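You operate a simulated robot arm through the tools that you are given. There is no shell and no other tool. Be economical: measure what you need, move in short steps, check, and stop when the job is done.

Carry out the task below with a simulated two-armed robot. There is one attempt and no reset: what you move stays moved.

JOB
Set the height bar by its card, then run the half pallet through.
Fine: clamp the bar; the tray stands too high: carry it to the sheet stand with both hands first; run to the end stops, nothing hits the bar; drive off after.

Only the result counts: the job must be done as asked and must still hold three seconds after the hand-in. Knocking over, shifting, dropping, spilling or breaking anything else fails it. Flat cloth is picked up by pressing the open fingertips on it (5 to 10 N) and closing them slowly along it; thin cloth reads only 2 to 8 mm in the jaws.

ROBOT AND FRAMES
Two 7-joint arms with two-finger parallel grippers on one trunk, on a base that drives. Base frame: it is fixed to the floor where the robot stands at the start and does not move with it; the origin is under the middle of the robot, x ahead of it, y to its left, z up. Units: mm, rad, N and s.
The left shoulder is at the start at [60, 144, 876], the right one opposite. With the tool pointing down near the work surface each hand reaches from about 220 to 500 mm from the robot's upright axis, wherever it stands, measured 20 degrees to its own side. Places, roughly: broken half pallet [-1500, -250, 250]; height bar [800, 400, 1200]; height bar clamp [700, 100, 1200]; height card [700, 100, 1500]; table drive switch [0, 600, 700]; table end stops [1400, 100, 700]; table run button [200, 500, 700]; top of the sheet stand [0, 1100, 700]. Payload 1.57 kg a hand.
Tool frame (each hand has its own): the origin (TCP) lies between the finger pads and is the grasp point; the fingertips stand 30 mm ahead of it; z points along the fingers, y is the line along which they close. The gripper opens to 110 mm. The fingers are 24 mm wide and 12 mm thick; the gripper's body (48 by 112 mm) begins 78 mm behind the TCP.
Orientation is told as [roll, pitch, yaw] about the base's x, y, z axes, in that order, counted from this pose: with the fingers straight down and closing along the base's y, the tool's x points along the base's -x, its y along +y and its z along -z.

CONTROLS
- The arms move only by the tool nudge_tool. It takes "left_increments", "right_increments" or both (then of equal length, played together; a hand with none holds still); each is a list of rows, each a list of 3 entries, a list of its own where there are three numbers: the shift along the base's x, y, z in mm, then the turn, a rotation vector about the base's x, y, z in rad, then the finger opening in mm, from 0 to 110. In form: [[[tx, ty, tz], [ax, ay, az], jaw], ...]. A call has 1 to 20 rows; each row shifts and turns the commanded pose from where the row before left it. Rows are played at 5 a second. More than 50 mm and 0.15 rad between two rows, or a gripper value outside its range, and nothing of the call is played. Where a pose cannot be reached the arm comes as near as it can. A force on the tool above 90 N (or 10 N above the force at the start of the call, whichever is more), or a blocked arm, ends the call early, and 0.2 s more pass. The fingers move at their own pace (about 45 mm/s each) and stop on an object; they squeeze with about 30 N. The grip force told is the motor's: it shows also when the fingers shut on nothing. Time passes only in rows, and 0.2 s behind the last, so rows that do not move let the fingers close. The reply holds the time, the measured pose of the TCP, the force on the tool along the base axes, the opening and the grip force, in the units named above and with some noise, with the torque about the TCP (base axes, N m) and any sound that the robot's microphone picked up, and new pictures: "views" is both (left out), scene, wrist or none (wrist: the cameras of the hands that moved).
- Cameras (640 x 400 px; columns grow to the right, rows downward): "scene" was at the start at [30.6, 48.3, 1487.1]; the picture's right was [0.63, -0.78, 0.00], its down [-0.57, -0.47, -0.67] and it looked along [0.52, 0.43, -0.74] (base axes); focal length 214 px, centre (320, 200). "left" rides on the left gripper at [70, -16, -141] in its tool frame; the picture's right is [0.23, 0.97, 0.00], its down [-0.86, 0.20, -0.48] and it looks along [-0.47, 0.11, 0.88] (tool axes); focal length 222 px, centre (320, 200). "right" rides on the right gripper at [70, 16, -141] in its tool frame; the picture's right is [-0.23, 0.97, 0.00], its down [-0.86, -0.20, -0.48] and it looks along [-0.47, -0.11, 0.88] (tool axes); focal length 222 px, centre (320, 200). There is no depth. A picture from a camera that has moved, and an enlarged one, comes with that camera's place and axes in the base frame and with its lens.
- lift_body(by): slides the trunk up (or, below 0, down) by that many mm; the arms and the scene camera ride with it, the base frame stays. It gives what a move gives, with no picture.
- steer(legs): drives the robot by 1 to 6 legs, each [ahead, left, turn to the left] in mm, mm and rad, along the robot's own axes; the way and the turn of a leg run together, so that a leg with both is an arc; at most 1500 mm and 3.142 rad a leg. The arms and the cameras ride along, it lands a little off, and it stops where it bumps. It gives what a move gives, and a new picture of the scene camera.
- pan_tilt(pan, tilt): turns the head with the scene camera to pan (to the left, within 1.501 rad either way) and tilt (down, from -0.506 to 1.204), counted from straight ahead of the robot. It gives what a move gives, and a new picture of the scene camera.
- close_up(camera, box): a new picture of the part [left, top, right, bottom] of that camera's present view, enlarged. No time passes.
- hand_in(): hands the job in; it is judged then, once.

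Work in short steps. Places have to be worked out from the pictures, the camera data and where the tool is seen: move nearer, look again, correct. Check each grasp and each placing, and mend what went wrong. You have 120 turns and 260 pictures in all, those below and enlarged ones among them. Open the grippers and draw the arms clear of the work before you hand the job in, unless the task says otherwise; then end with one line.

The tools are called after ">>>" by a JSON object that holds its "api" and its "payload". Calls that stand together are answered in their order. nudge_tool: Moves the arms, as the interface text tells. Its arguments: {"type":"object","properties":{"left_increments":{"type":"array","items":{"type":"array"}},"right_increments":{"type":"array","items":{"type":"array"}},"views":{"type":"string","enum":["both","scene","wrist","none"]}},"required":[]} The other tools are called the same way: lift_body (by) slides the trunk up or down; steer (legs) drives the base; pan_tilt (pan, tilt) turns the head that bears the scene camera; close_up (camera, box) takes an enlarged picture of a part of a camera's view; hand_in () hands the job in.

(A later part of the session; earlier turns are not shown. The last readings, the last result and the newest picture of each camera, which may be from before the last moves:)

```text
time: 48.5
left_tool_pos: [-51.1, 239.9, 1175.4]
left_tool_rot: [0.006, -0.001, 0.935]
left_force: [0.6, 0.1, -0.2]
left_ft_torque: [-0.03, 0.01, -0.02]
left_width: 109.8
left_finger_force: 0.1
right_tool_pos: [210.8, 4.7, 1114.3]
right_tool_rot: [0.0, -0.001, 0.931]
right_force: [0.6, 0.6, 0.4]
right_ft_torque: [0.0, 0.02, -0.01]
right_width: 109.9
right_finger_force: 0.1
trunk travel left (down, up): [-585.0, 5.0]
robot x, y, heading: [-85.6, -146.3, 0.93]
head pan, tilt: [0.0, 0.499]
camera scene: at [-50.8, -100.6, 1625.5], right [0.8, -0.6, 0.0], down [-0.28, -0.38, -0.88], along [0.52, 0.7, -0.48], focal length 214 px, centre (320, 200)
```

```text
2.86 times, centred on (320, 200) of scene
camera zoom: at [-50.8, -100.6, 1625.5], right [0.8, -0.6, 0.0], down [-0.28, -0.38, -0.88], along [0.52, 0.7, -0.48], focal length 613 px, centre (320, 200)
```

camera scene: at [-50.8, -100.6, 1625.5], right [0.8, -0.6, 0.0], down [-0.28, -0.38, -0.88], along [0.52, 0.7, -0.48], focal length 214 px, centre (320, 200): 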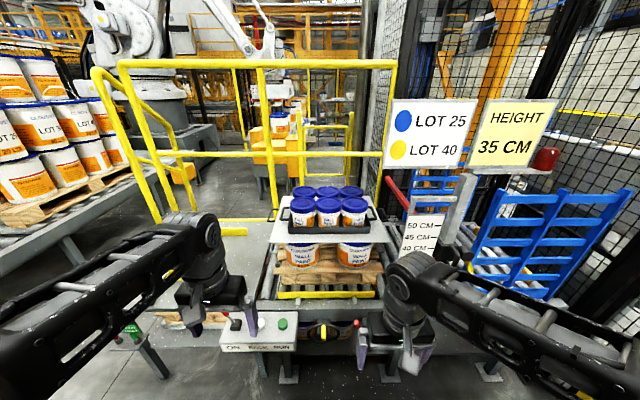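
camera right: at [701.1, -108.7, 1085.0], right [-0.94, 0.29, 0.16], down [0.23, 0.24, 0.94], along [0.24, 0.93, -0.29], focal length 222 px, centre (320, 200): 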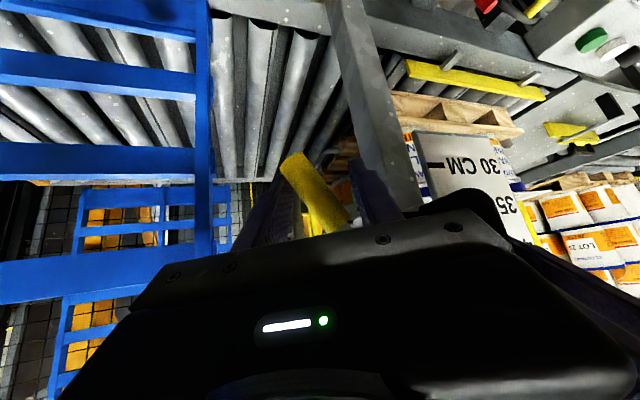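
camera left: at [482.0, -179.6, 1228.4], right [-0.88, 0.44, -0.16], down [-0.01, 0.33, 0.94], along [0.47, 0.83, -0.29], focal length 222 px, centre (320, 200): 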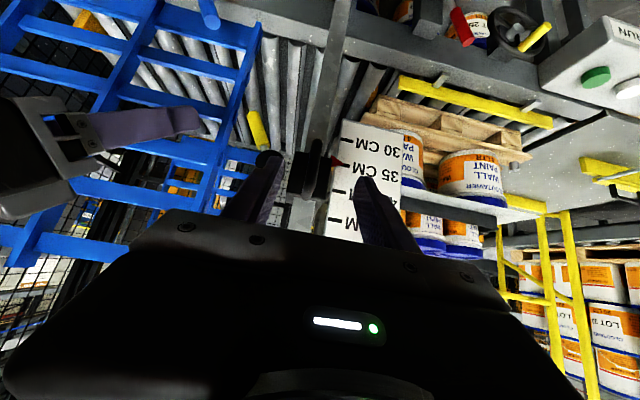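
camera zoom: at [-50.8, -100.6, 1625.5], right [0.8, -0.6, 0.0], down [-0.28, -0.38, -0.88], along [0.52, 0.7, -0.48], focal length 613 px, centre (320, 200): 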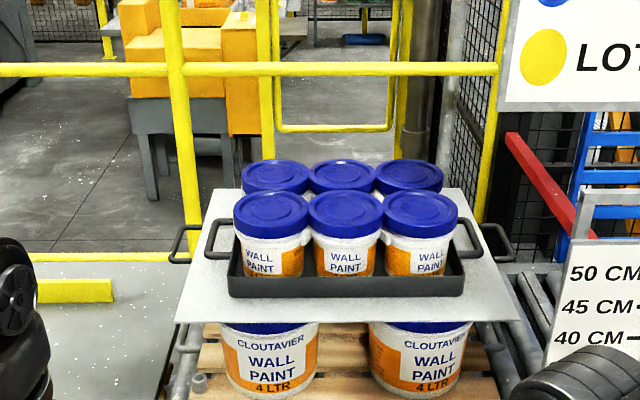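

Tray has its own inner loop handles at left and right. I drive ahead 300 mm to get closer and then measure with the wrist cameras.

>>> {"api": "steer", "payload": {"legs": [[300, 0, 0]]}}

>>> {"api": "pan_tilt", "payload": {"pan": 0.0, "tilt": 0.8}}

>>> {"api": "close_up", "payload": {"camera": "scene", "box": [200, 80, 440, 240]}}

>>> {"api": "close_up", "payload": {"camera": "left", "box": [0, 0, 640, 400]}}

>>> {"api": "close_up", "payload": {"camera": "right", "box": [0, 0, 640, 400]}}

```text
time: 50.5
left_tool_pos: [134.7, 482.9, 1176.5]
left_tool_rot: [0.006, 0.0, 0.931]
left_force: [0.3, 0.8, 0.6]
left_ft_torque: [-0.02, 0.03, -0.03]
left_width: 110.1
left_finger_force: 0.0
right_tool_pos: [394.8, 246.1, 1114.7]
right_tool_rot: [0.001, -0.001, 0.928]
right_force: [-0.1, 0.4, 0.3]
right_ft_torque: [-0.05, 0.01, 0.0]
right_width: 110.1
right_finger_force: 0.1
trunk travel left (down, up): [-585.0, 5.0]
robot x, y, heading: [96.3, 90.4, 0.929]
head pan, tilt: [0.0, 0.499]
camera scene: at [132.5, 142.7, 1625.4], right [0.8, -0.6, 0.0], down [-0.29, -0.38, -0.88], along [0.53, 0.7, -0.48], focal length 214 px, centre (320, 200)
```

scene: 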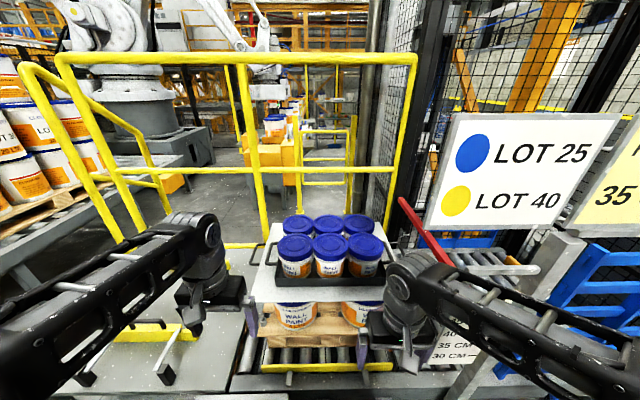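

```text
time: 51.3
left_tool_pos: [133.9, 481.2, 1177.4]
left_tool_rot: [0.006, -0.001, 0.93]
left_force: [-0.6, -0.6, 0.6]
left_ft_torque: [0.03, -0.01, 0.03]
left_width: 109.9
left_finger_force: 0.2
right_tool_pos: [394.5, 245.2, 1114.9]
right_tool_rot: [0.0, 0.0, 0.928]
right_force: [-0.3, -0.7, 0.5]
right_ft_torque: [0.03, 0.01, 0.01]
right_width: 109.9
right_finger_force: 0.0
trunk travel left (down, up): [-585.0, 5.0]
robot x, y, heading: [95.7, 98.3, 0.925]
head pan, tilt: [0.0, 0.799]
camera scene: at [125.5, 133.5, 1599.6], right [0.8, -0.6, 0.0], down [-0.43, -0.57, -0.7], along [0.42, 0.56, -0.72], focal length 214 px, centre (320, 200)
```

scene: 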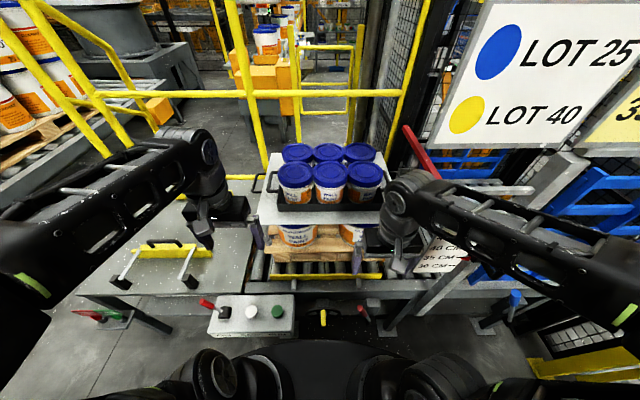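

```text
2.50 times, centred on (320, 160) of scene
camera zoom: at [125.5, 133.5, 1599.6], right [0.8, -0.6, 0.0], down [-0.43, -0.57, -0.7], along [0.42, 0.56, -0.72], focal length 536 px, centre (320, 300)
```

zoom: 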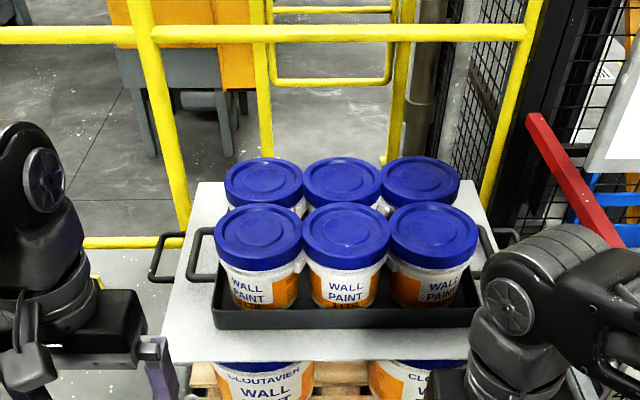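

```text
1.00 times, centred on (320, 200) of left (not enlarged: the box is as wide or as high as the picture)
camera zoom: at [105.9, 414.7, 1318.9], right [-0.92, 0.4, 0.01], down [0.35, 0.8, 0.48], along [0.19, 0.44, -0.88], focal length 222 px, centre (320, 200)
```

zoom: 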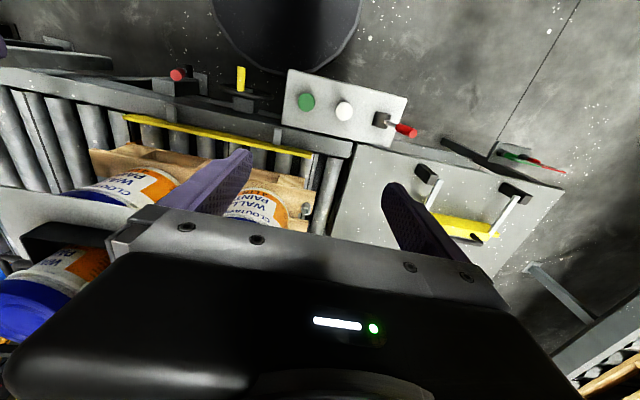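

```text
1.00 times, centred on (320, 200) of right (not enlarged: the box is as wide or as high as the picture)
camera zoom: at [339.6, 199.6, 1255.7], right [-0.64, 0.77, 0.0], down [0.67, 0.56, 0.48], along [0.37, 0.31, -0.88], focal length 222 px, centre (320, 200)
```

zoom: 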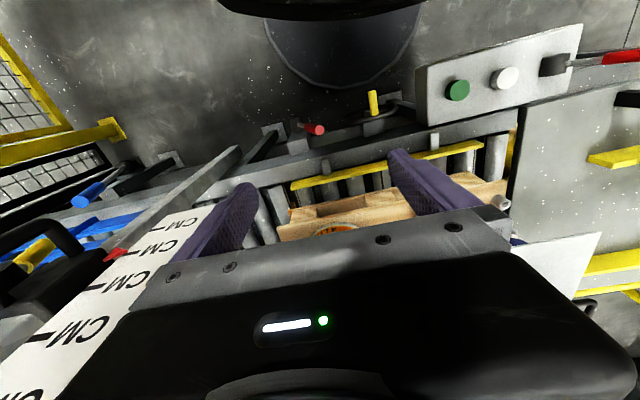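

Triangulating: the tray's left handle bar runs along N (812–932) at U≈-189, right at U≈307, z≈1004, just above the sheet (~985). I'll lower the trunk to gain lifting room, then centre the robot on the tray and creep closer (base front stays short of the table feet).

>>> {"api": "lift_body", "payload": {"by": -100}}

>>> {"api": "steer", "payload": {"legs": [[80, -41, 0]]}}

```text
time: 52.7
left_tool_pos: [133.1, 481.3, 1076.7]
left_tool_rot: [0.005, -0.002, 0.93]
left_force: [0.1, -0.1, 0.0]
left_ft_torque: [0.0, 0.02, 0.01]
left_width: 110.0
left_finger_force: 0.0
right_tool_pos: [394.3, 245.8, 1017.0]
right_tool_rot: [-0.002, 0.0, 0.926]
right_force: [-1.1, -0.7, 0.2]
right_ft_torque: [0.02, -0.03, -0.02]
right_width: 110.1
right_finger_force: 0.0
trunk travel left (down, up): [-485.0, 105.0]
robot x, y, heading: [97.4, 93.4, 0.928]
head pan, tilt: [0.0, 0.799]
```

```text
time: 53.8
left_tool_pos: [215.7, 524.4, 1075.5]
left_tool_rot: [0.008, -0.002, 0.93]
left_force: [-0.9, -0.4, -0.9]
left_ft_torque: [-0.05, 0.05, 0.01]
left_width: 110.0
left_finger_force: 0.1
right_tool_pos: [476.5, 286.2, 1014.7]
right_tool_rot: [-0.001, -0.001, 0.927]
right_force: [1.0, 0.4, 0.1]
right_ft_torque: [0.01, 0.02, -0.05]
right_width: 109.8
right_finger_force: 0.0
trunk travel left (down, up): [-485.0, 105.0]
robot x, y, heading: [177.7, 134.0, 0.922]
head pan, tilt: [0.0, 0.799]
camera scene: at [208.7, 175.2, 1499.4], right [0.8, -0.6, 0.0], down [-0.43, -0.57, -0.7], along [0.42, 0.56, -0.72], focal length 214 px, centre (320, 200)
```

scene: 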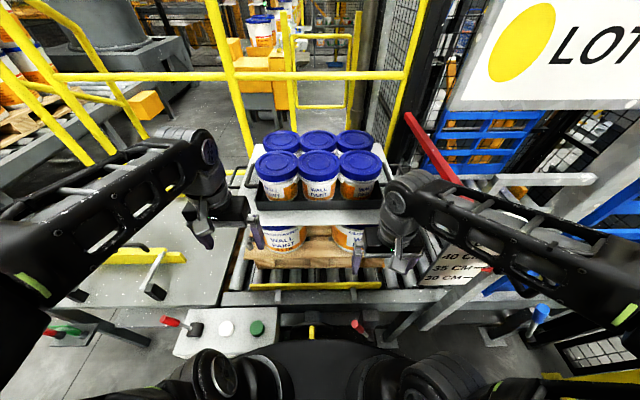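

I want to check the right forearm's clearance from the post and slide before extending.

>>> {"api": "pan_tilt", "payload": {"pan": -0.7, "tilt": 0.8}}

```text
time: 54.9
left_tool_pos: [215.0, 523.9, 1076.4]
left_tool_rot: [0.006, -0.001, 0.932]
left_force: [-0.6, 0.1, 0.1]
left_ft_torque: [0.02, 0.02, -0.02]
left_width: 110.0
left_finger_force: 0.1
right_tool_pos: [476.1, 286.8, 1015.1]
right_tool_rot: [-0.001, -0.001, 0.928]
right_force: [0.8, 0.3, -1.4]
right_ft_torque: [-0.02, 0.02, 0.01]
right_width: 109.6
right_finger_force: 0.1
trunk travel left (down, up): [-485.0, 105.0]
robot x, y, heading: [176.4, 134.9, 0.928]
head pan, tilt: [-0.7, 0.799]
camera scene: at [237.1, 128.0, 1499.5], right [0.23, -0.97, 0.0], down [-0.7, -0.16, -0.7], along [0.68, 0.16, -0.72], focal length 214 px, centre (320, 200)
```

scene: 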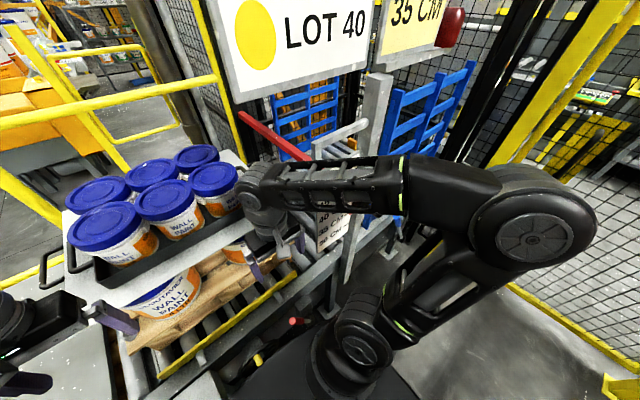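

Elbow is well clear, but the scale plate (U 312–437, N≈493) lies in front of the tray's right handle, so the right arm must pass left of it. I shift the robot 60 mm left so the arm line clears the plate, and turn the head back.

>>> {"api": "steer", "payload": {"legs": [[0, 60, 0]]}}

>>> {"api": "pan_tilt", "payload": {"pan": 0.0, "tilt": 0.8}}

>>> {"api": "nudge_tool", "payload": {"left_increments": [[[18.6, 22, 2], [0.105, -0.0786, 0], 40], [[18.6, 22, 2], [0.105, -0.0786, 0], 40], [[18.6, 22, 2], [0.105, -0.0786, 0], 40], [[18.6, 22, 2], [0.105, -0.0786, 0], 40], [[18.6, 22, 2], [0.105, -0.0786, 0], 40], [[18.6, 22, 2], [0.105, -0.0786, 0], 40], [[0, 0, 0], [0, 0, 0], 40], [[0, 0, 0], [0, 0, 0], 40], [[0, 0, 0], [0, 0, 0], 40], [[0, 0, 0], [0, 0, 0], 40]], "right_increments": [[[18.6, 24.8, 17], [0.105, -0.0786, 0], 40], [[18.6, 24.8, 17], [0.105, -0.0786, 0], 40], [[18.6, 24.8, 17], [0.105, -0.0786, 0], 40], [[18.6, 24.8, 17], [0.105, -0.0786, 0], 40], [[18, -13.5, 0], [0.105, -0.0786, 0], 40], [[18, -13.5, 0], [0.105, -0.0786, 0], 40], [[18, -13.5, 0], [0, 0, -0.1], 40], [[18, -13.5, 0], [0, 0, -0.1], 40], [[18, -13.5, 0], [0, 0, -0.1], 40], [[18, -13.5, 0], [0, 0, -0.1], 40]]}}

```text
time: 55.8
left_tool_pos: [166.6, 560.1, 1076.6]
left_tool_rot: [0.004, -0.003, 0.93]
left_force: [0.2, 0.6, -1.0]
left_ft_torque: [-0.01, -0.06, 0.0]
left_width: 109.7
left_finger_force: 0.1
right_tool_pos: [426.6, 322.9, 1015.0]
right_tool_rot: [-0.002, -0.001, 0.927]
right_force: [-0.1, 0.0, -0.3]
right_ft_torque: [-0.04, -0.03, 0.01]
right_width: 110.1
right_finger_force: 0.0
trunk travel left (down, up): [-485.0, 105.0]
robot x, y, heading: [132.8, 171.8, 0.927]
head pan, tilt: [-0.7, 0.799]
camera scene: at [187.6, 165.3, 1499.6], right [0.22, -0.97, 0.0], down [-0.7, -0.16, -0.7], along [0.68, 0.16, -0.72], focal length 214 px, centre (320, 200)
```

scene: 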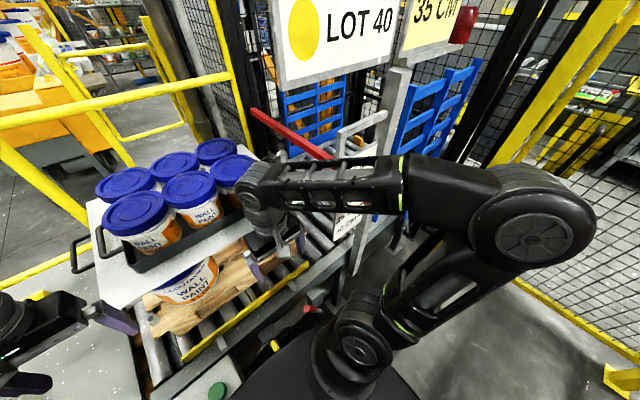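

```text
time: 56.9
left_tool_pos: [167.5, 559.8, 1077.2]
left_tool_rot: [0.005, 0.0, 0.93]
left_force: [-0.4, -0.4, 0.3]
left_ft_torque: [-0.01, -0.03, 0.02]
left_width: 110.0
left_finger_force: 0.1
right_tool_pos: [427.0, 321.7, 1015.3]
right_tool_rot: [-0.001, -0.001, 0.928]
right_force: [0.0, -0.7, 0.2]
right_ft_torque: [0.02, -0.02, 0.02]
right_width: 109.9
right_finger_force: 0.1
trunk travel left (down, up): [-485.0, 105.0]
robot x, y, heading: [128.0, 173.5, 0.926]
head pan, tilt: [0.0, 0.799]
camera scene: at [159.0, 210.5, 1499.5], right [0.8, -0.6, 0.0], down [-0.43, -0.57, -0.7], along [0.42, 0.56, -0.72], focal length 214 px, centre (320, 200)
```

scene: 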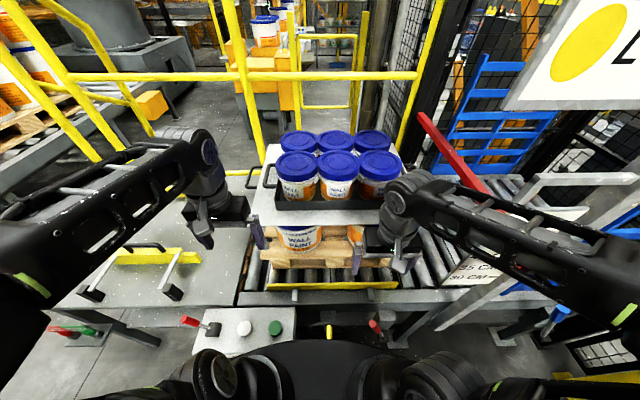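

```text
time: 59.1
left_tool_pos: [279.2, 690.6, 1088.9]
left_tool_rot: [0.006, -0.788, 0.93]
left_force: [0.1, 1.0, -0.4]
left_ft_torque: [-0.01, 0.02, 0.0]
left_width: 40.2
left_finger_force: 0.1
right_tool_pos: [609.9, 340.1, 1082.3]
right_tool_rot: [0.0, -0.787, 0.525]
right_force: [-0.6, -0.4, -0.3]
right_ft_torque: [0.03, 0.0, 0.03]
right_width: 40.0
right_finger_force: 0.0
trunk travel left (down, up): [-485.0, 105.0]
robot x, y, heading: [131.6, 169.7, 0.929]
head pan, tilt: [0.0, 0.799]
camera scene: at [159.0, 210.7, 1499.5], right [0.8, -0.6, 0.0], down [-0.43, -0.57, -0.7], along [0.42, 0.56, -0.72], focal length 214 px, centre (320, 200)
camera right: at [473.3, 279.5, 1132.1], right [-0.35, 0.92, 0.16], down [0.33, -0.04, 0.94], along [0.88, 0.38, -0.29], focal length 222 px, centre (320, 200)
camera left: at [203.8, 560.3, 1139.0], right [-0.88, 0.45, -0.16], down [0.0, 0.33, 0.94], along [0.48, 0.83, -0.29], focal length 222 px, centre (320, 200)
```

scene: 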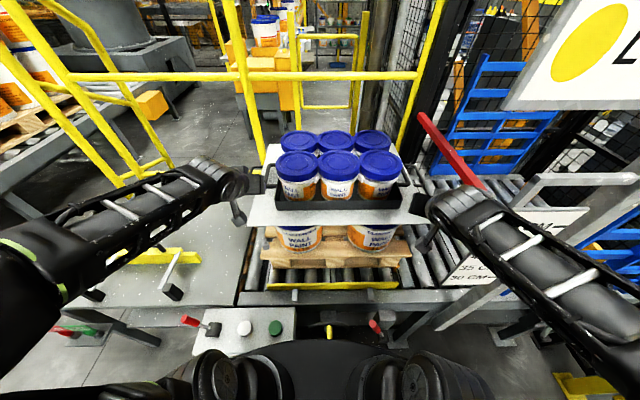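
right: 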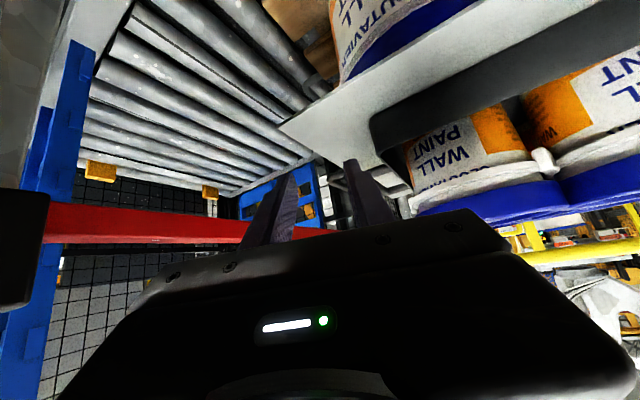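
left: 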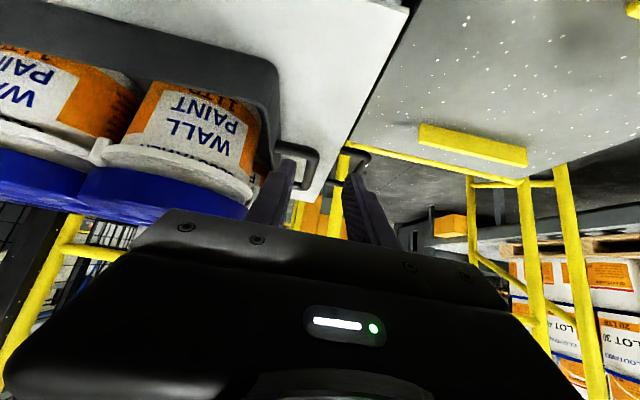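

Left hand is over its handle nicely. Check the right forearm against the plate/bracket before extending it.

>>> {"api": "pan_tilt", "payload": {"pan": -0.5, "tilt": 0.7}}

>>> {"api": "close_up", "payload": {"camera": "scene", "box": [200, 130, 500, 320]}}

>>> {"api": "close_up", "payload": {"camera": "left", "box": [200, 80, 440, 240]}}

```text
time: 60.0
left_tool_pos: [279.8, 690.1, 1087.8]
left_tool_rot: [0.006, -0.789, 0.929]
left_force: [0.8, -0.8, -0.4]
left_ft_torque: [0.03, -0.01, -0.01]
left_width: 39.7
left_finger_force: 0.1
right_tool_pos: [608.4, 341.0, 1082.2]
right_tool_rot: [0.003, -0.788, 0.525]
right_force: [-1.8, -0.4, 0.7]
right_ft_torque: [0.02, 0.0, -0.04]
right_width: 39.9
right_finger_force: 0.2
trunk travel left (down, up): [-485.0, 105.0]
robot x, y, heading: [130.0, 173.5, 0.927]
head pan, tilt: [-0.499, 0.7]
camera scene: at [187.7, 181.3, 1507.7], right [0.41, -0.91, 0.0], down [-0.59, -0.27, -0.76], along [0.7, 0.32, -0.64], focal length 214 px, centre (320, 200)
```

scene: 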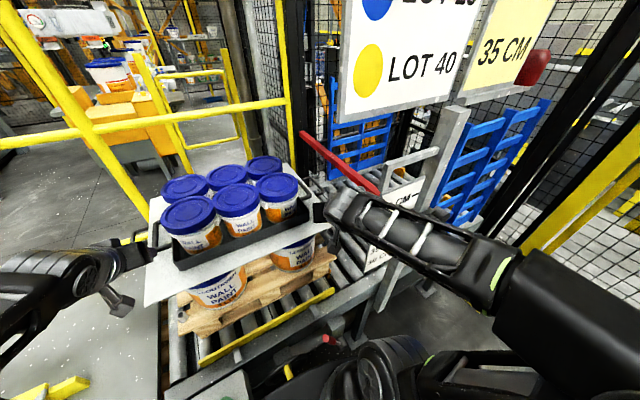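

```text
2.11 times, centred on (350, 225) of scene
camera zoom: at [187.7, 181.3, 1507.7], right [0.41, -0.91, 0.0], down [-0.59, -0.27, -0.76], along [0.7, 0.32, -0.64], focal length 452 px, centre (257, 147)
```

zoom: 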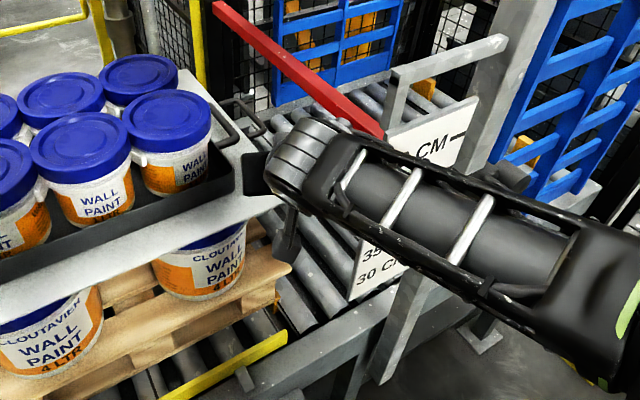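

```text
2.50 times, centred on (320, 160) of left
camera zoom: at [203.7, 560.2, 1139.0], right [-0.88, 0.45, -0.16], down [0.0, 0.33, 0.94], along [0.48, 0.83, -0.29], focal length 555 px, centre (320, 300)
```

zoom: 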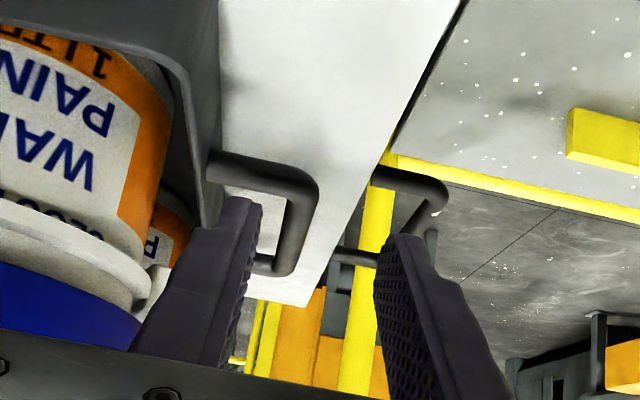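

Comparing the wrist and scene views, the tray bars are at about N 838, z≈1023, U≈-189 and ≈+299. With its elbow out to the right, the right forearm would meet the scale plate from here, so I'll stand further left with steeper, straighter arms. First retract the right hand left and steepen both hands.

>>> {"api": "nudge_tool", "payload": {"left_increments": [[[0, 0, 5], [-0.087, 0.065, 0], 40], [[0, 0, 5], [-0.087, 0.065, 0], 40], [[0, 0, 5], [-0.087, 0.065, 0], 40], [[0, 0, 5], [-0.087, 0.065, 0], 40], [[0, 0, 0], [0, 0, 0], 40], [[0, 0, 0], [0, 0, 0], 40], [[0, 0, 0], [0, 0, 0], 40], [[0, 0, 0], [0, 0, 0], 40], [[0, 0, 0], [0, 0, 0], 40], [[0, 0, 0], [0, 0, 0], 40]], "right_increments": [[[-11.2, 8.4, 2], [0, 0, 0.067], 40], [[-11.2, 8.4, 2], [0, 0, 0.067], 40], [[-11.2, 8.4, 2], [0, 0, 0.067], 40], [[-11.2, 8.4, 2], [0, 0, 0.067], 40], [[-11.2, 8.4, 2], [0, 0, 0.067], 40], [[-11.2, 8.4, 2], [0, 0, 0.067], 40], [[-11.2, 8.4, 2], [-0.087, 0.065, 0], 40], [[-11.2, 8.4, 2], [-0.087, 0.065, 0], 40], [[-11.2, 8.4, 2], [-0.087, 0.065, 0], 40], [[-11.2, 8.4, 2], [-0.087, 0.065, 0], 40]], "views": "none"}}

>>> {"api": "lift_body", "payload": {"by": 50}}

>>> {"api": "steer", "payload": {"legs": [[-44, 172, 0]]}}

>>> {"api": "pan_tilt", "payload": {"pan": -0.3, "tilt": 0.75}}

```text
time: 62.2
left_tool_pos: [278.8, 691.0, 1108.2]
left_tool_rot: [0.005, -0.356, 0.931]
left_force: [-0.1, 0.8, 0.7]
left_ft_torque: [0.01, 0.0, 0.03]
left_width: 39.9
left_finger_force: 0.1
right_tool_pos: [497.2, 425.4, 1102.3]
right_tool_rot: [0.001, -0.351, 0.928]
right_force: [-0.4, -0.2, 1.5]
right_ft_torque: [-0.02, 0.04, 0.02]
right_width: 40.3
right_finger_force: 0.1
trunk travel left (down, up): [-485.0, 105.0]
robot x, y, heading: [131.3, 173.3, 0.926]
head pan, tilt: [-0.499, 0.7]
```

```text
time: 63.1
left_tool_pos: [272.0, 691.5, 1160.2]
left_tool_rot: [-0.001, -0.358, 0.932]
left_force: [0.7, -0.4, 0.3]
left_ft_torque: [0.01, 0.05, -0.03]
left_width: 40.1
left_finger_force: 0.0
right_tool_pos: [487.5, 427.1, 1156.4]
right_tool_rot: [-0.005, -0.359, 0.939]
right_force: [-0.6, -0.4, -0.1]
right_ft_torque: [0.02, -0.02, 0.0]
right_width: 39.8
right_finger_force: 0.1
trunk travel left (down, up): [-535.0, 55.0]
robot x, y, heading: [126.8, 173.7, 0.931]
head pan, tilt: [-0.499, 0.7]
```

```text
time: 64.7
left_tool_pos: [108.8, 763.8, 1157.5]
left_tool_rot: [0.005, -0.355, 0.932]
left_force: [-0.4, 0.6, -0.2]
left_ft_torque: [-0.02, 0.02, -0.01]
left_width: 40.0
left_finger_force: 0.2
right_tool_pos: [326.7, 498.1, 1152.8]
right_tool_rot: [-0.001, -0.353, 0.93]
right_force: [-0.3, -0.1, 0.5]
right_ft_torque: [-0.01, -0.04, -0.05]
right_width: 40.0
right_finger_force: 0.1
trunk travel left (down, up): [-535.0, 55.0]
robot x, y, heading: [-42.0, 243.4, 0.932]
head pan, tilt: [-0.499, 0.7]
camera scene: at [17.6, 253.5, 1557.8], right [0.42, -0.91, 0.0], down [-0.58, -0.27, -0.77], along [0.7, 0.32, -0.64], focal length 214 px, centre (320, 200)
```

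scene: 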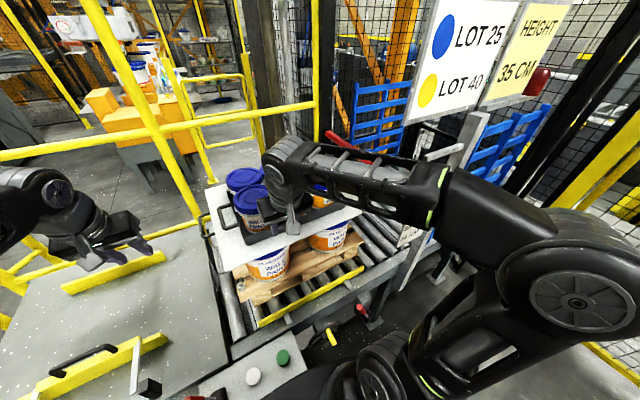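

```text
time: 65.4
left_tool_pos: [108.6, 762.3, 1158.0]
left_tool_rot: [0.004, -0.356, 0.931]
left_force: [-0.2, 0.4, 1.1]
left_ft_torque: [0.0, 0.0, 0.0]
left_width: 39.7
left_finger_force: 0.1
right_tool_pos: [327.5, 497.8, 1153.1]
right_tool_rot: [0.001, -0.354, 0.929]
right_force: [0.4, 0.2, -0.2]
right_ft_torque: [-0.02, -0.05, 0.0]
right_width: 40.0
right_finger_force: 0.1
trunk travel left (down, up): [-535.0, 55.0]
robot x, y, heading: [-38.9, 241.8, 0.929]
head pan, tilt: [-0.3, 0.75]
camera scene: at [9.0, 266.2, 1553.5], right [0.59, -0.81, 0.0], down [-0.55, -0.4, -0.73], along [0.59, 0.43, -0.68], focal length 214 px, centre (320, 200)
```

scene: 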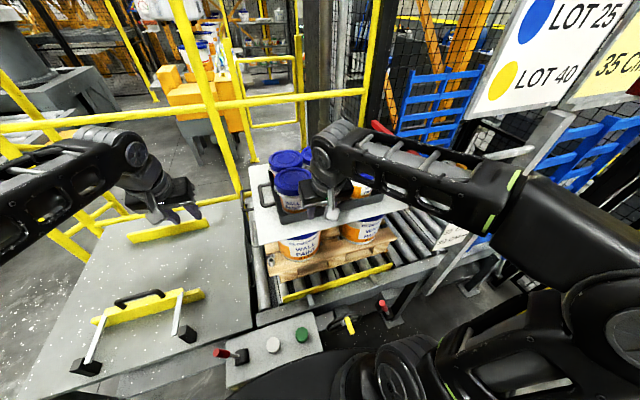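

The arms turn out longer than I assumed (elbow well out right and up), so a position further left lets the right arm reach across diagonally, nearly straight and clear of the plate. I drive there.

>>> {"api": "steer", "payload": {"legs": [[-40, 168, 0]]}}

>>> {"api": "nudge_tool", "payload": {"left_increments": [[[24, -18, -5], [-0.057, 0.043, 0], 40], [[24, -18, -5], [-0.057, 0.043, 0], 40], [[24, -18, -5], [-0.057, 0.043, 0], 40], [[24, -18, -5], [-0.057, 0.043, 0], 40], [[24, -18, -5], [-0.057, 0.043, 0], 40], [[24, -18, -5], [0, 0, 0], 40], [[24, -18, -5], [0, 0, 0], 40], [[24, -18, -5], [0, 0, 0], 40], [[24, -18, -5], [0, 0, 0], 40], [[24, -18, -5], [0, 0, 0], 40]], "right_increments": [[[32, -18, -7], [-0.057, 0.043, 0], 40], [[32, -18, -7], [-0.057, 0.043, 0], 40], [[32, -18, -7], [-0.057, 0.043, 0], 40], [[32, -18, -7], [-0.057, 0.043, 0], 40], [[32, -18, -7], [-0.057, 0.043, 0], 40], [[36, -18, -7], [0, 0, 0], 40], [[36, -18, -7], [0, 0, 0], 40], [[36, -18, -7], [0, 0, 0], 40], [[36, -18, -7], [0, 0, 0], 40], [[36, -18, -7], [0, 0, 0], 40]]}}

```text
time: 66.8
left_tool_pos: [-48.1, 828.8, 1158.7]
left_tool_rot: [0.004, -0.357, 0.932]
left_force: [-0.3, 0.7, 0.1]
left_ft_torque: [-0.01, -0.07, -0.02]
left_width: 40.2
left_finger_force: 0.1
right_tool_pos: [171.1, 563.3, 1153.3]
right_tool_rot: [-0.001, -0.353, 0.931]
right_force: [-0.7, 0.0, 0.0]
right_ft_torque: [-0.01, -0.01, 0.0]
right_width: 39.8
right_finger_force: 0.1
trunk travel left (down, up): [-535.0, 55.0]
robot x, y, heading: [-196.5, 308.1, 0.926]
head pan, tilt: [-0.3, 0.75]
camera scene: at [-149.0, 333.3, 1553.6], right [0.59, -0.81, 0.0], down [-0.55, -0.4, -0.73], along [0.59, 0.43, -0.68], focal length 214 px, centre (320, 200)
```

scene: 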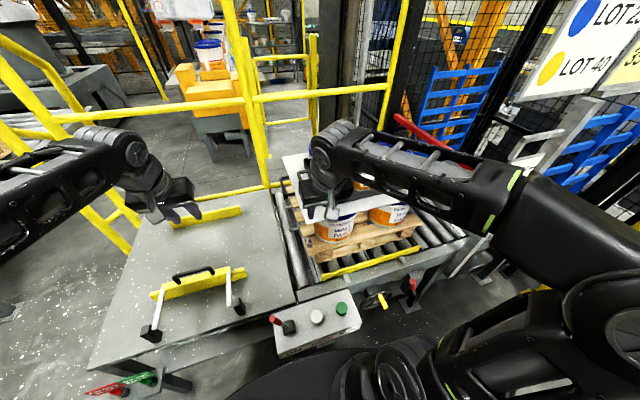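

```text
time: 69.0
left_tool_pos: [147.9, 681.2, 1111.8]
left_tool_rot: [0.005, -0.069, 0.93]
left_force: [0.1, -1.0, -0.3]
left_ft_torque: [0.04, -0.04, 0.02]
left_width: 39.9
left_finger_force: 0.0
left hand out of reach, approached as far as the arm can: row 4, 5, 10
right_tool_pos: [483.9, 397.1, 1080.5]
right_tool_rot: [0.012, -0.006, 0.922]
right_force: [0.1, -1.0, -0.1]
right_ft_torque: [0.06, 0.03, 0.02]
right_width: 39.9
right_finger_force: 0.0
right hand out of reach, approached as far as the arm can: row 5, 10
trunk travel left (down, up): [-535.0, 55.0]
robot x, y, heading: [-192.2, 312.1, 0.93]
head pan, tilt: [-0.3, 0.75]
camera scene: at [-148.1, 331.4, 1553.6], right [0.59, -0.81, 0.0], down [-0.55, -0.4, -0.73], along [0.59, 0.43, -0.68], focal length 214 px, centre (320, 200)
camera right: at [431.0, 348.7, 1220.6], right [-0.64, 0.77, 0.01], down [0.68, 0.56, 0.48], along [0.36, 0.32, -0.88], focal length 222 px, centre (320, 200)
camera left: at [114.3, 606.6, 1249.9], right [-0.92, 0.4, -0.01], down [0.33, 0.77, 0.54], along [0.22, 0.49, -0.84], focal length 222 px, centre (320, 200)
```

scene: 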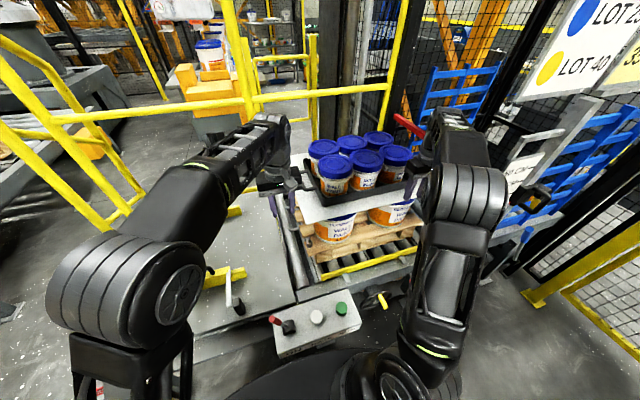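
right: 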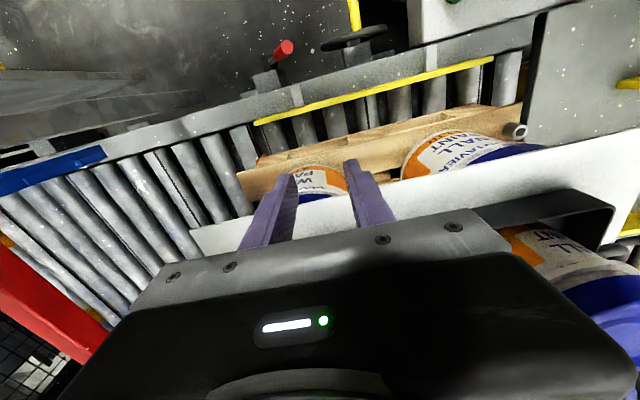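
left: 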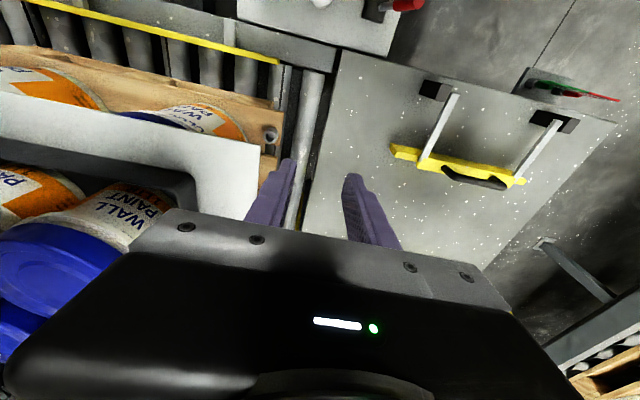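

The new arm configuration is clear of the plate. Continue: right hand diagonally round the tray's front-right corner above the rim, left hand toward its bar.

>>> {"api": "nudge_tool", "payload": {"left_increments": [[[23.6, 9.8, -2], [-0.009, 0.007, 0], 40], [[23.6, 9.8, -2], [-0.009, 0.007, 0], 40], [[23.6, 9.8, -2], [-0.009, 0.007, 0], 40], [[23.6, 9.8, -2], [-0.009, 0.007, 0], 40], [[23.6, 9.8, -2], [-0.009, 0.007, 0], 40], [[23.6, 9.8, -2], [-0.009, 0.007, 0], 40]], "right_increments": [[[30.5, 4, 4], [0, 0, 0], 40], [[30.5, 4, 4], [0, 0, 0], 40], [[30.5, 4, 4], [0, 0, 0], 40], [[30.5, 4, 4], [0, 0, 0], 40], [[30.5, 4, 4], [0, 0, 0], 40], [[30.5, 4, 4], [0, 0, 0], 40]]}}

```text
time: 70.5
left_tool_pos: [147.4, 681.6, 1111.4]
left_tool_rot: [0.006, -0.069, 0.932]
left_force: [-0.1, 0.2, 0.3]
left_ft_torque: [0.04, 0.02, 0.0]
left_width: 40.1
left_finger_force: 0.0
left hand out of reach, approached as far as the arm can: row 1, 2, 3, 4, 5, 6
right_tool_pos: [484.9, 395.9, 1079.4]
right_tool_rot: [0.013, -0.004, 0.919]
right_force: [0.6, 0.2, -0.1]
right_ft_torque: [-0.01, -0.02, -0.03]
right_width: 39.9
right_finger_force: 0.1
right hand out of reach, approached as far as the arm can: row 1, 2, 3, 4, 5, 6
trunk travel left (down, up): [-535.0, 55.0]
robot x, y, heading: [-197.5, 310.2, 0.928]
head pan, tilt: [-0.3, 0.75]
camera scene: at [-147.3, 332.7, 1553.5], right [0.59, -0.81, 0.0], down [-0.55, -0.4, -0.73], along [0.59, 0.43, -0.68], focal length 214 px, centre (320, 200)
camera right: at [431.3, 349.2, 1220.1], right [-0.64, 0.77, 0.01], down [0.68, 0.55, 0.48], along [0.36, 0.31, -0.88], focal length 222 px, centre (320, 200)
camera left: at [114.7, 608.0, 1249.3], right [-0.92, 0.4, -0.01], down [0.33, 0.77, 0.54], along [0.22, 0.49, -0.84], focal length 222 px, centre (320, 200)
```

scene: 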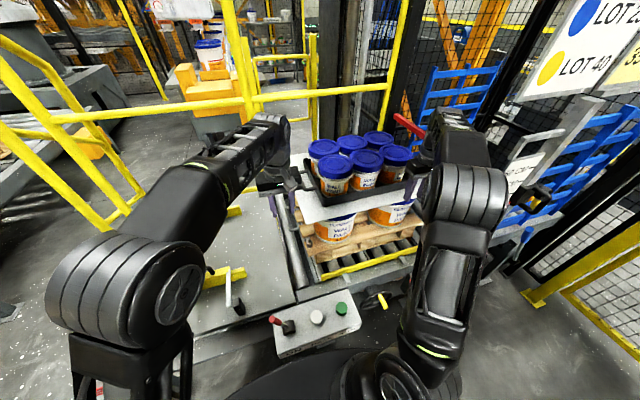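
right: 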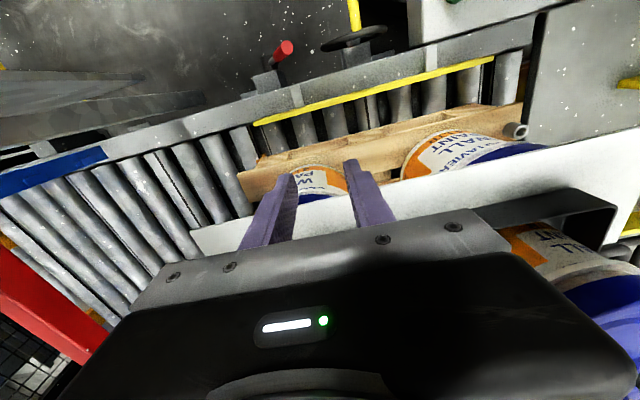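
left: 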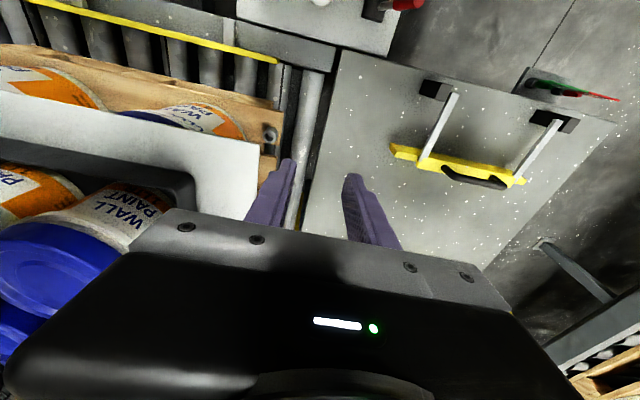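

Vertical reach tops out here, which tells me the arm's true limit (~650 mm shoulder to wrist). I'll use a ~65° hand with a slight outward lean from robot position ≈(U-150, N197), trunk raised. First move the left hand left for clearance and raise the trunk, then drive.

>>> {"api": "nudge_tool", "payload": {"left_increments": [[[-16, 12, 0], [0.058, -0.044, 0], 40], [[-16, 12, 0], [0.058, -0.044, 0], 40], [[-16, 12, 0], [0.058, -0.044, 0], 40], [[-16, 12, 0], [0.058, -0.044, 0], 40], [[-16, 12, 0], [0.058, -0.044, 0], 40]], "right_increments": [[[0, 0, 0], [0.07, -0.052, 0], 40], [[0, 0, 0], [0.07, -0.052, 0], 40], [[0, 0, 0], [0.07, -0.052, 0], 40], [[0, 0, 0], [0.07, -0.052, 0], 40], [[0, 0, 0], [0.07, -0.052, 0], 40]], "views": "none"}}

>>> {"api": "lift_body", "payload": {"by": 45}}

>>> {"api": "steer", "payload": {"legs": [[62, -191, 0]]}}

```text
time: 71.7
left_tool_pos: [68.8, 739.9, 1114.0]
left_tool_rot: [0.0, -0.424, 0.93]
left_force: [-0.5, 0.1, 0.2]
left_ft_torque: [-0.01, -0.02, -0.02]
left_width: 40.0
left_finger_force: 0.1
right_tool_pos: [483.0, 395.8, 1081.2]
right_tool_rot: [0.003, -0.435, 0.93]
right_force: [-0.1, 0.1, -0.7]
right_ft_torque: [0.0, -0.01, -0.01]
right_width: 40.2
right_finger_force: 0.0
trunk travel left (down, up): [-535.0, 55.0]
robot x, y, heading: [-198.7, 310.8, 0.929]
head pan, tilt: [-0.3, 0.75]
```

```text
time: 72.5
left_tool_pos: [68.1, 740.8, 1158.7]
left_tool_rot: [0.004, -0.423, 0.932]
left_force: [0.7, -0.3, 0.1]
left_ft_torque: [0.0, 0.01, 0.01]
left_width: 40.2
left_finger_force: 0.1
right_tool_pos: [483.8, 396.6, 1124.9]
right_tool_rot: [0.005, -0.432, 0.929]
right_force: [0.9, -0.4, -0.1]
right_ft_torque: [-0.03, 0.0, 0.04]
right_width: 39.6
right_finger_force: 0.1
trunk travel left (down, up): [-580.0, 10.0]
robot x, y, heading: [-194.5, 311.7, 0.929]
head pan, tilt: [-0.3, 0.75]
```

```text
time: 74.1
left_tool_pos: [246.5, 674.0, 1162.5]
left_tool_rot: [-0.004, -0.43, 0.934]
left_force: [-0.3, 0.6, -1.0]
left_ft_torque: [-0.06, -0.07, -0.03]
left_width: 39.9
left_finger_force: 0.1
right_tool_pos: [654.0, 327.6, 1116.0]
right_tool_rot: [0.016, -0.414, 0.929]
right_force: [0.1, 0.1, 0.3]
right_ft_torque: [-0.01, 0.0, -0.02]
right_width: 39.8
right_finger_force: 0.0
trunk travel left (down, up): [-580.0, 10.0]
robot x, y, heading: [-8.9, 245.3, 0.929]
head pan, tilt: [-0.3, 0.75]
camera scene: at [26.2, 263.6, 1597.8], right [0.59, -0.81, 0.0], down [-0.55, -0.4, -0.74], along [0.6, 0.43, -0.67], focal length 214 px, centre (320, 200)
```

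scene: 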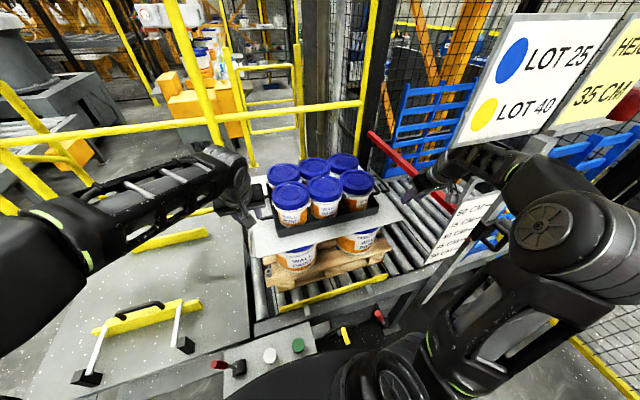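

The robot arrived; let me inspect the right forearm relative to the plate/bracket closely before going on.

>>> {"api": "close_up", "payload": {"camera": "scene", "box": [380, 110, 620, 290]}}

>>> {"api": "close_up", "payload": {"camera": "right", "box": [0, 0, 640, 400]}}

```text
2.22 times, centred on (500, 200) of scene
camera zoom: at [26.2, 263.6, 1597.8], right [0.59, -0.81, 0.0], down [-0.55, -0.4, -0.74], along [0.6, 0.43, -0.67], focal length 477 px, centre (-80, 200)
```

zoom: 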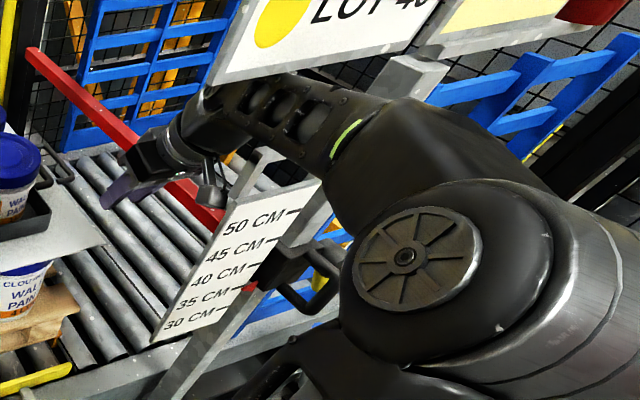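

```text
1.00 times, centred on (320, 200) of right (not enlarged: the box is as wide or as high as the picture)
camera zoom: at [570.3, 239.2, 1217.4], right [-0.66, 0.74, 0.11], down [0.52, 0.35, 0.78], along [0.54, 0.57, -0.62], focal length 222 px, centre (320, 200)
```

zoom: 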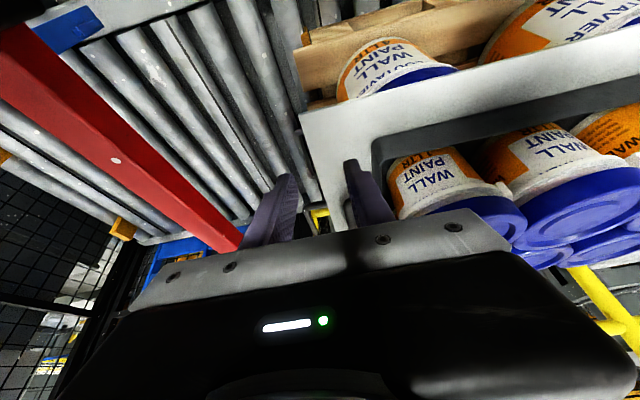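

The right forearm passes uncomfortably close to the bracket from here, so I'll reverse out the way I came and use a more leftward stance with flatter (45°) hands, reaching across diagonally.

>>> {"api": "steer", "payload": {"legs": [[-41, 216, 0]]}}

>>> {"api": "nudge_tool", "payload": {"right_increments": [[[16, 0, -3], [0.058, -0.044, 0], 40], [[18, 0, -3], [0.058, -0.044, 0], 40], [[24, 2, -3], [0.058, -0.044, 0], 40], [[26, 2, -3], [0.058, -0.044, 0], 40], [[26, 2, -3], [0.058, -0.044, 0], 40]]}}

```text
time: 75.8
left_tool_pos: [57.4, 775.5, 1159.7]
left_tool_rot: [0.001, -0.421, 0.932]
left_force: [-0.2, 0.5, -0.4]
left_ft_torque: [-0.01, 0.01, 0.01]
left_width: 39.7
left_finger_force: 0.1
right_tool_pos: [463.5, 430.2, 1112.3]
right_tool_rot: [0.022, -0.406, 0.93]
right_force: [0.3, -0.1, -0.4]
right_ft_torque: [0.01, -0.03, -0.02]
right_width: 40.0
right_finger_force: 0.0
trunk travel left (down, up): [-580.0, 10.0]
robot x, y, heading: [-206.4, 337.2, 0.924]
head pan, tilt: [-0.3, 0.75]
camera scene: at [-159.0, 367.2, 1598.5], right [0.59, -0.81, 0.0], down [-0.55, -0.4, -0.73], along [0.59, 0.43, -0.68], focal length 214 px, centre (320, 200)
```

scene: 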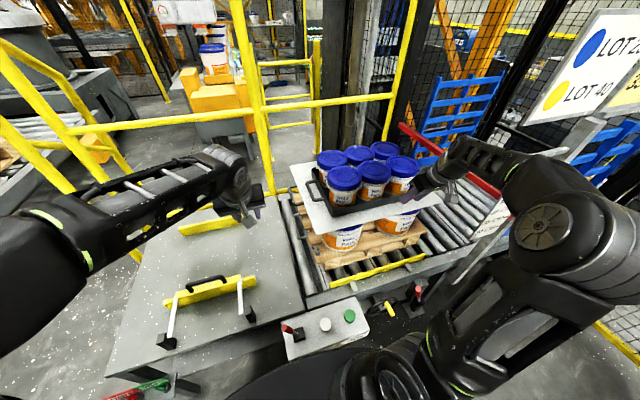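

```text
time: 77.0
left_tool_pos: [59.4, 775.1, 1158.0]
left_tool_rot: [0.005, -0.421, 0.932]
left_force: [-0.6, -0.6, -0.3]
left_ft_torque: [0.0, 0.01, 0.01]
left_width: 40.2
left_finger_force: 0.0
right_tool_pos: [575.3, 434.3, 1095.4]
right_tool_rot: [0.019, -0.77, 0.934]
right_force: [-0.2, -1.0, 0.2]
right_ft_torque: [-0.02, 0.01, 0.02]
right_width: 39.7
right_finger_force: 0.0
trunk travel left (down, up): [-580.0, 10.0]
robot x, y, heading: [-204.8, 338.8, 0.93]
head pan, tilt: [-0.3, 0.75]
camera scene: at [-156.7, 366.6, 1598.5], right [0.59, -0.81, 0.0], down [-0.55, -0.4, -0.73], along [0.59, 0.43, -0.68], focal length 214 px, centre (320, 200)
camera right: at [476.0, 323.4, 1147.3], right [-0.69, 0.7, 0.17], down [0.34, 0.1, 0.94], along [0.64, 0.7, -0.31], focal length 222 px, centre (320, 200)
```

scene: 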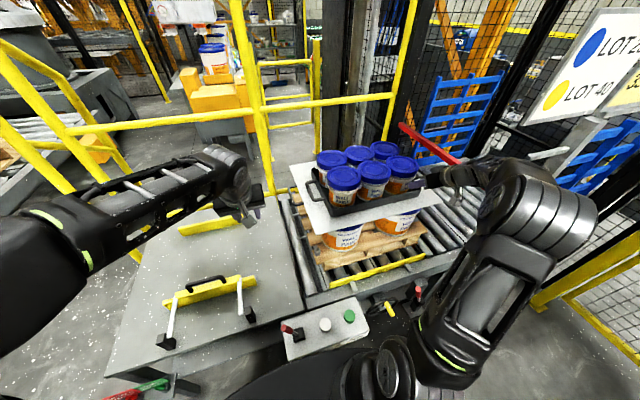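
right: 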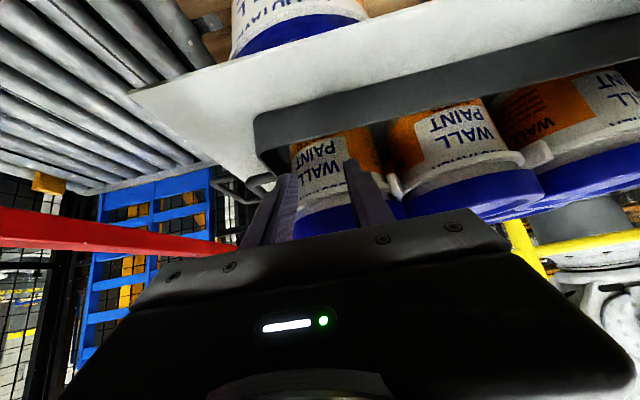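

Right hand is close in front of the tins; shift it right and slightly back, then look at the right handle.

>>> {"api": "nudge_tool", "payload": {"right_increments": [[[2, -30, 5], [0, 0, 0], 40], [[20, -15, 0], [0, 0, 0], 40], [[20, -15, 0], [0, 0, 0], 40], [[20, -15, 0], [0, 0, 0], 40]], "views": "both"}}

>>> {"api": "close_up", "payload": {"camera": "right", "box": [180, 80, 420, 240]}}

>>> {"api": "close_up", "payload": {"camera": "scene", "box": [380, 110, 620, 290]}}

```text
time: 78.0
left_tool_pos: [53.4, 779.5, 1158.3]
left_tool_rot: [-0.004, -0.42, 0.938]
left_force: [0.3, -0.5, 0.3]
left_ft_torque: [-0.02, 0.01, 0.02]
left_width: 40.2
left_finger_force: 0.2
right_tool_pos: [633.1, 371.8, 1107.2]
right_tool_rot: [0.009, -0.775, 0.947]
right_force: [-0.3, -0.3, 0.0]
right_ft_torque: [0.01, 0.01, -0.01]
right_width: 40.0
right_finger_force: 0.1
trunk travel left (down, up): [-580.0, 10.0]
robot x, y, heading: [-205.7, 345.0, 0.929]
head pan, tilt: [-0.3, 0.75]
camera scene: at [-163.2, 372.9, 1598.9], right [0.59, -0.81, 0.0], down [-0.55, -0.41, -0.73], along [0.59, 0.43, -0.68], focal length 214 px, centre (320, 200)
camera right: at [534.6, 259.3, 1158.6], right [-0.7, 0.7, 0.17], down [0.33, 0.11, 0.94], along [0.64, 0.71, -0.3], focal length 222 px, centre (320, 200)
```

scene: 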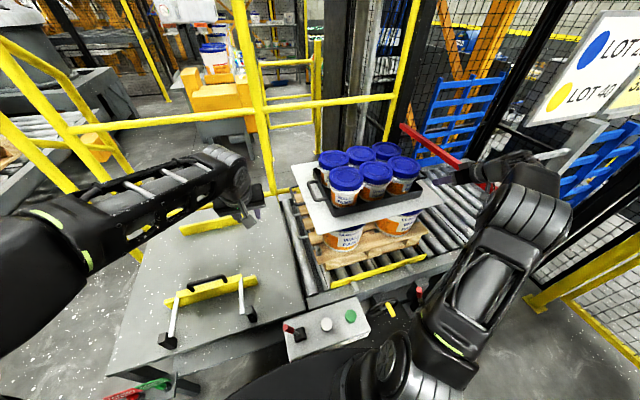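
right: 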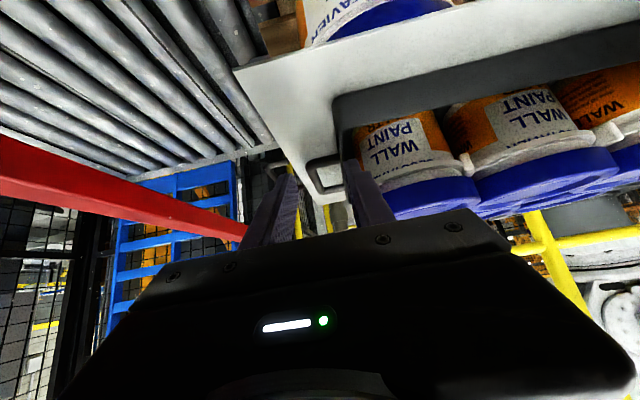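

```text
2.50 times, centred on (300, 160) of right
camera zoom: at [534.6, 259.3, 1158.6], right [-0.7, 0.7, 0.17], down [0.33, 0.11, 0.94], along [0.64, 0.71, -0.3], focal length 555 px, centre (370, 300)
```

zoom: 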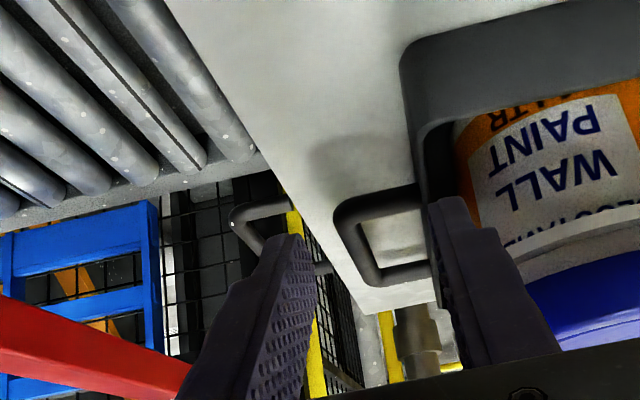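

```text
2.22 times, centred on (500, 200) of scene
camera zoom: at [-163.2, 372.9, 1598.9], right [0.59, -0.81, 0.0], down [-0.55, -0.41, -0.73], along [0.59, 0.43, -0.68], focal length 477 px, centre (-80, 200)
```

zoom: 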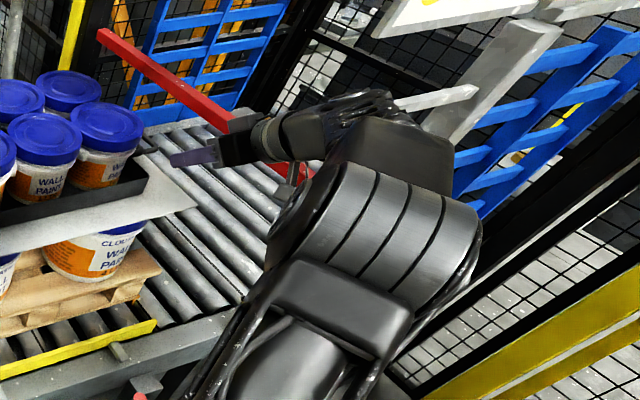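

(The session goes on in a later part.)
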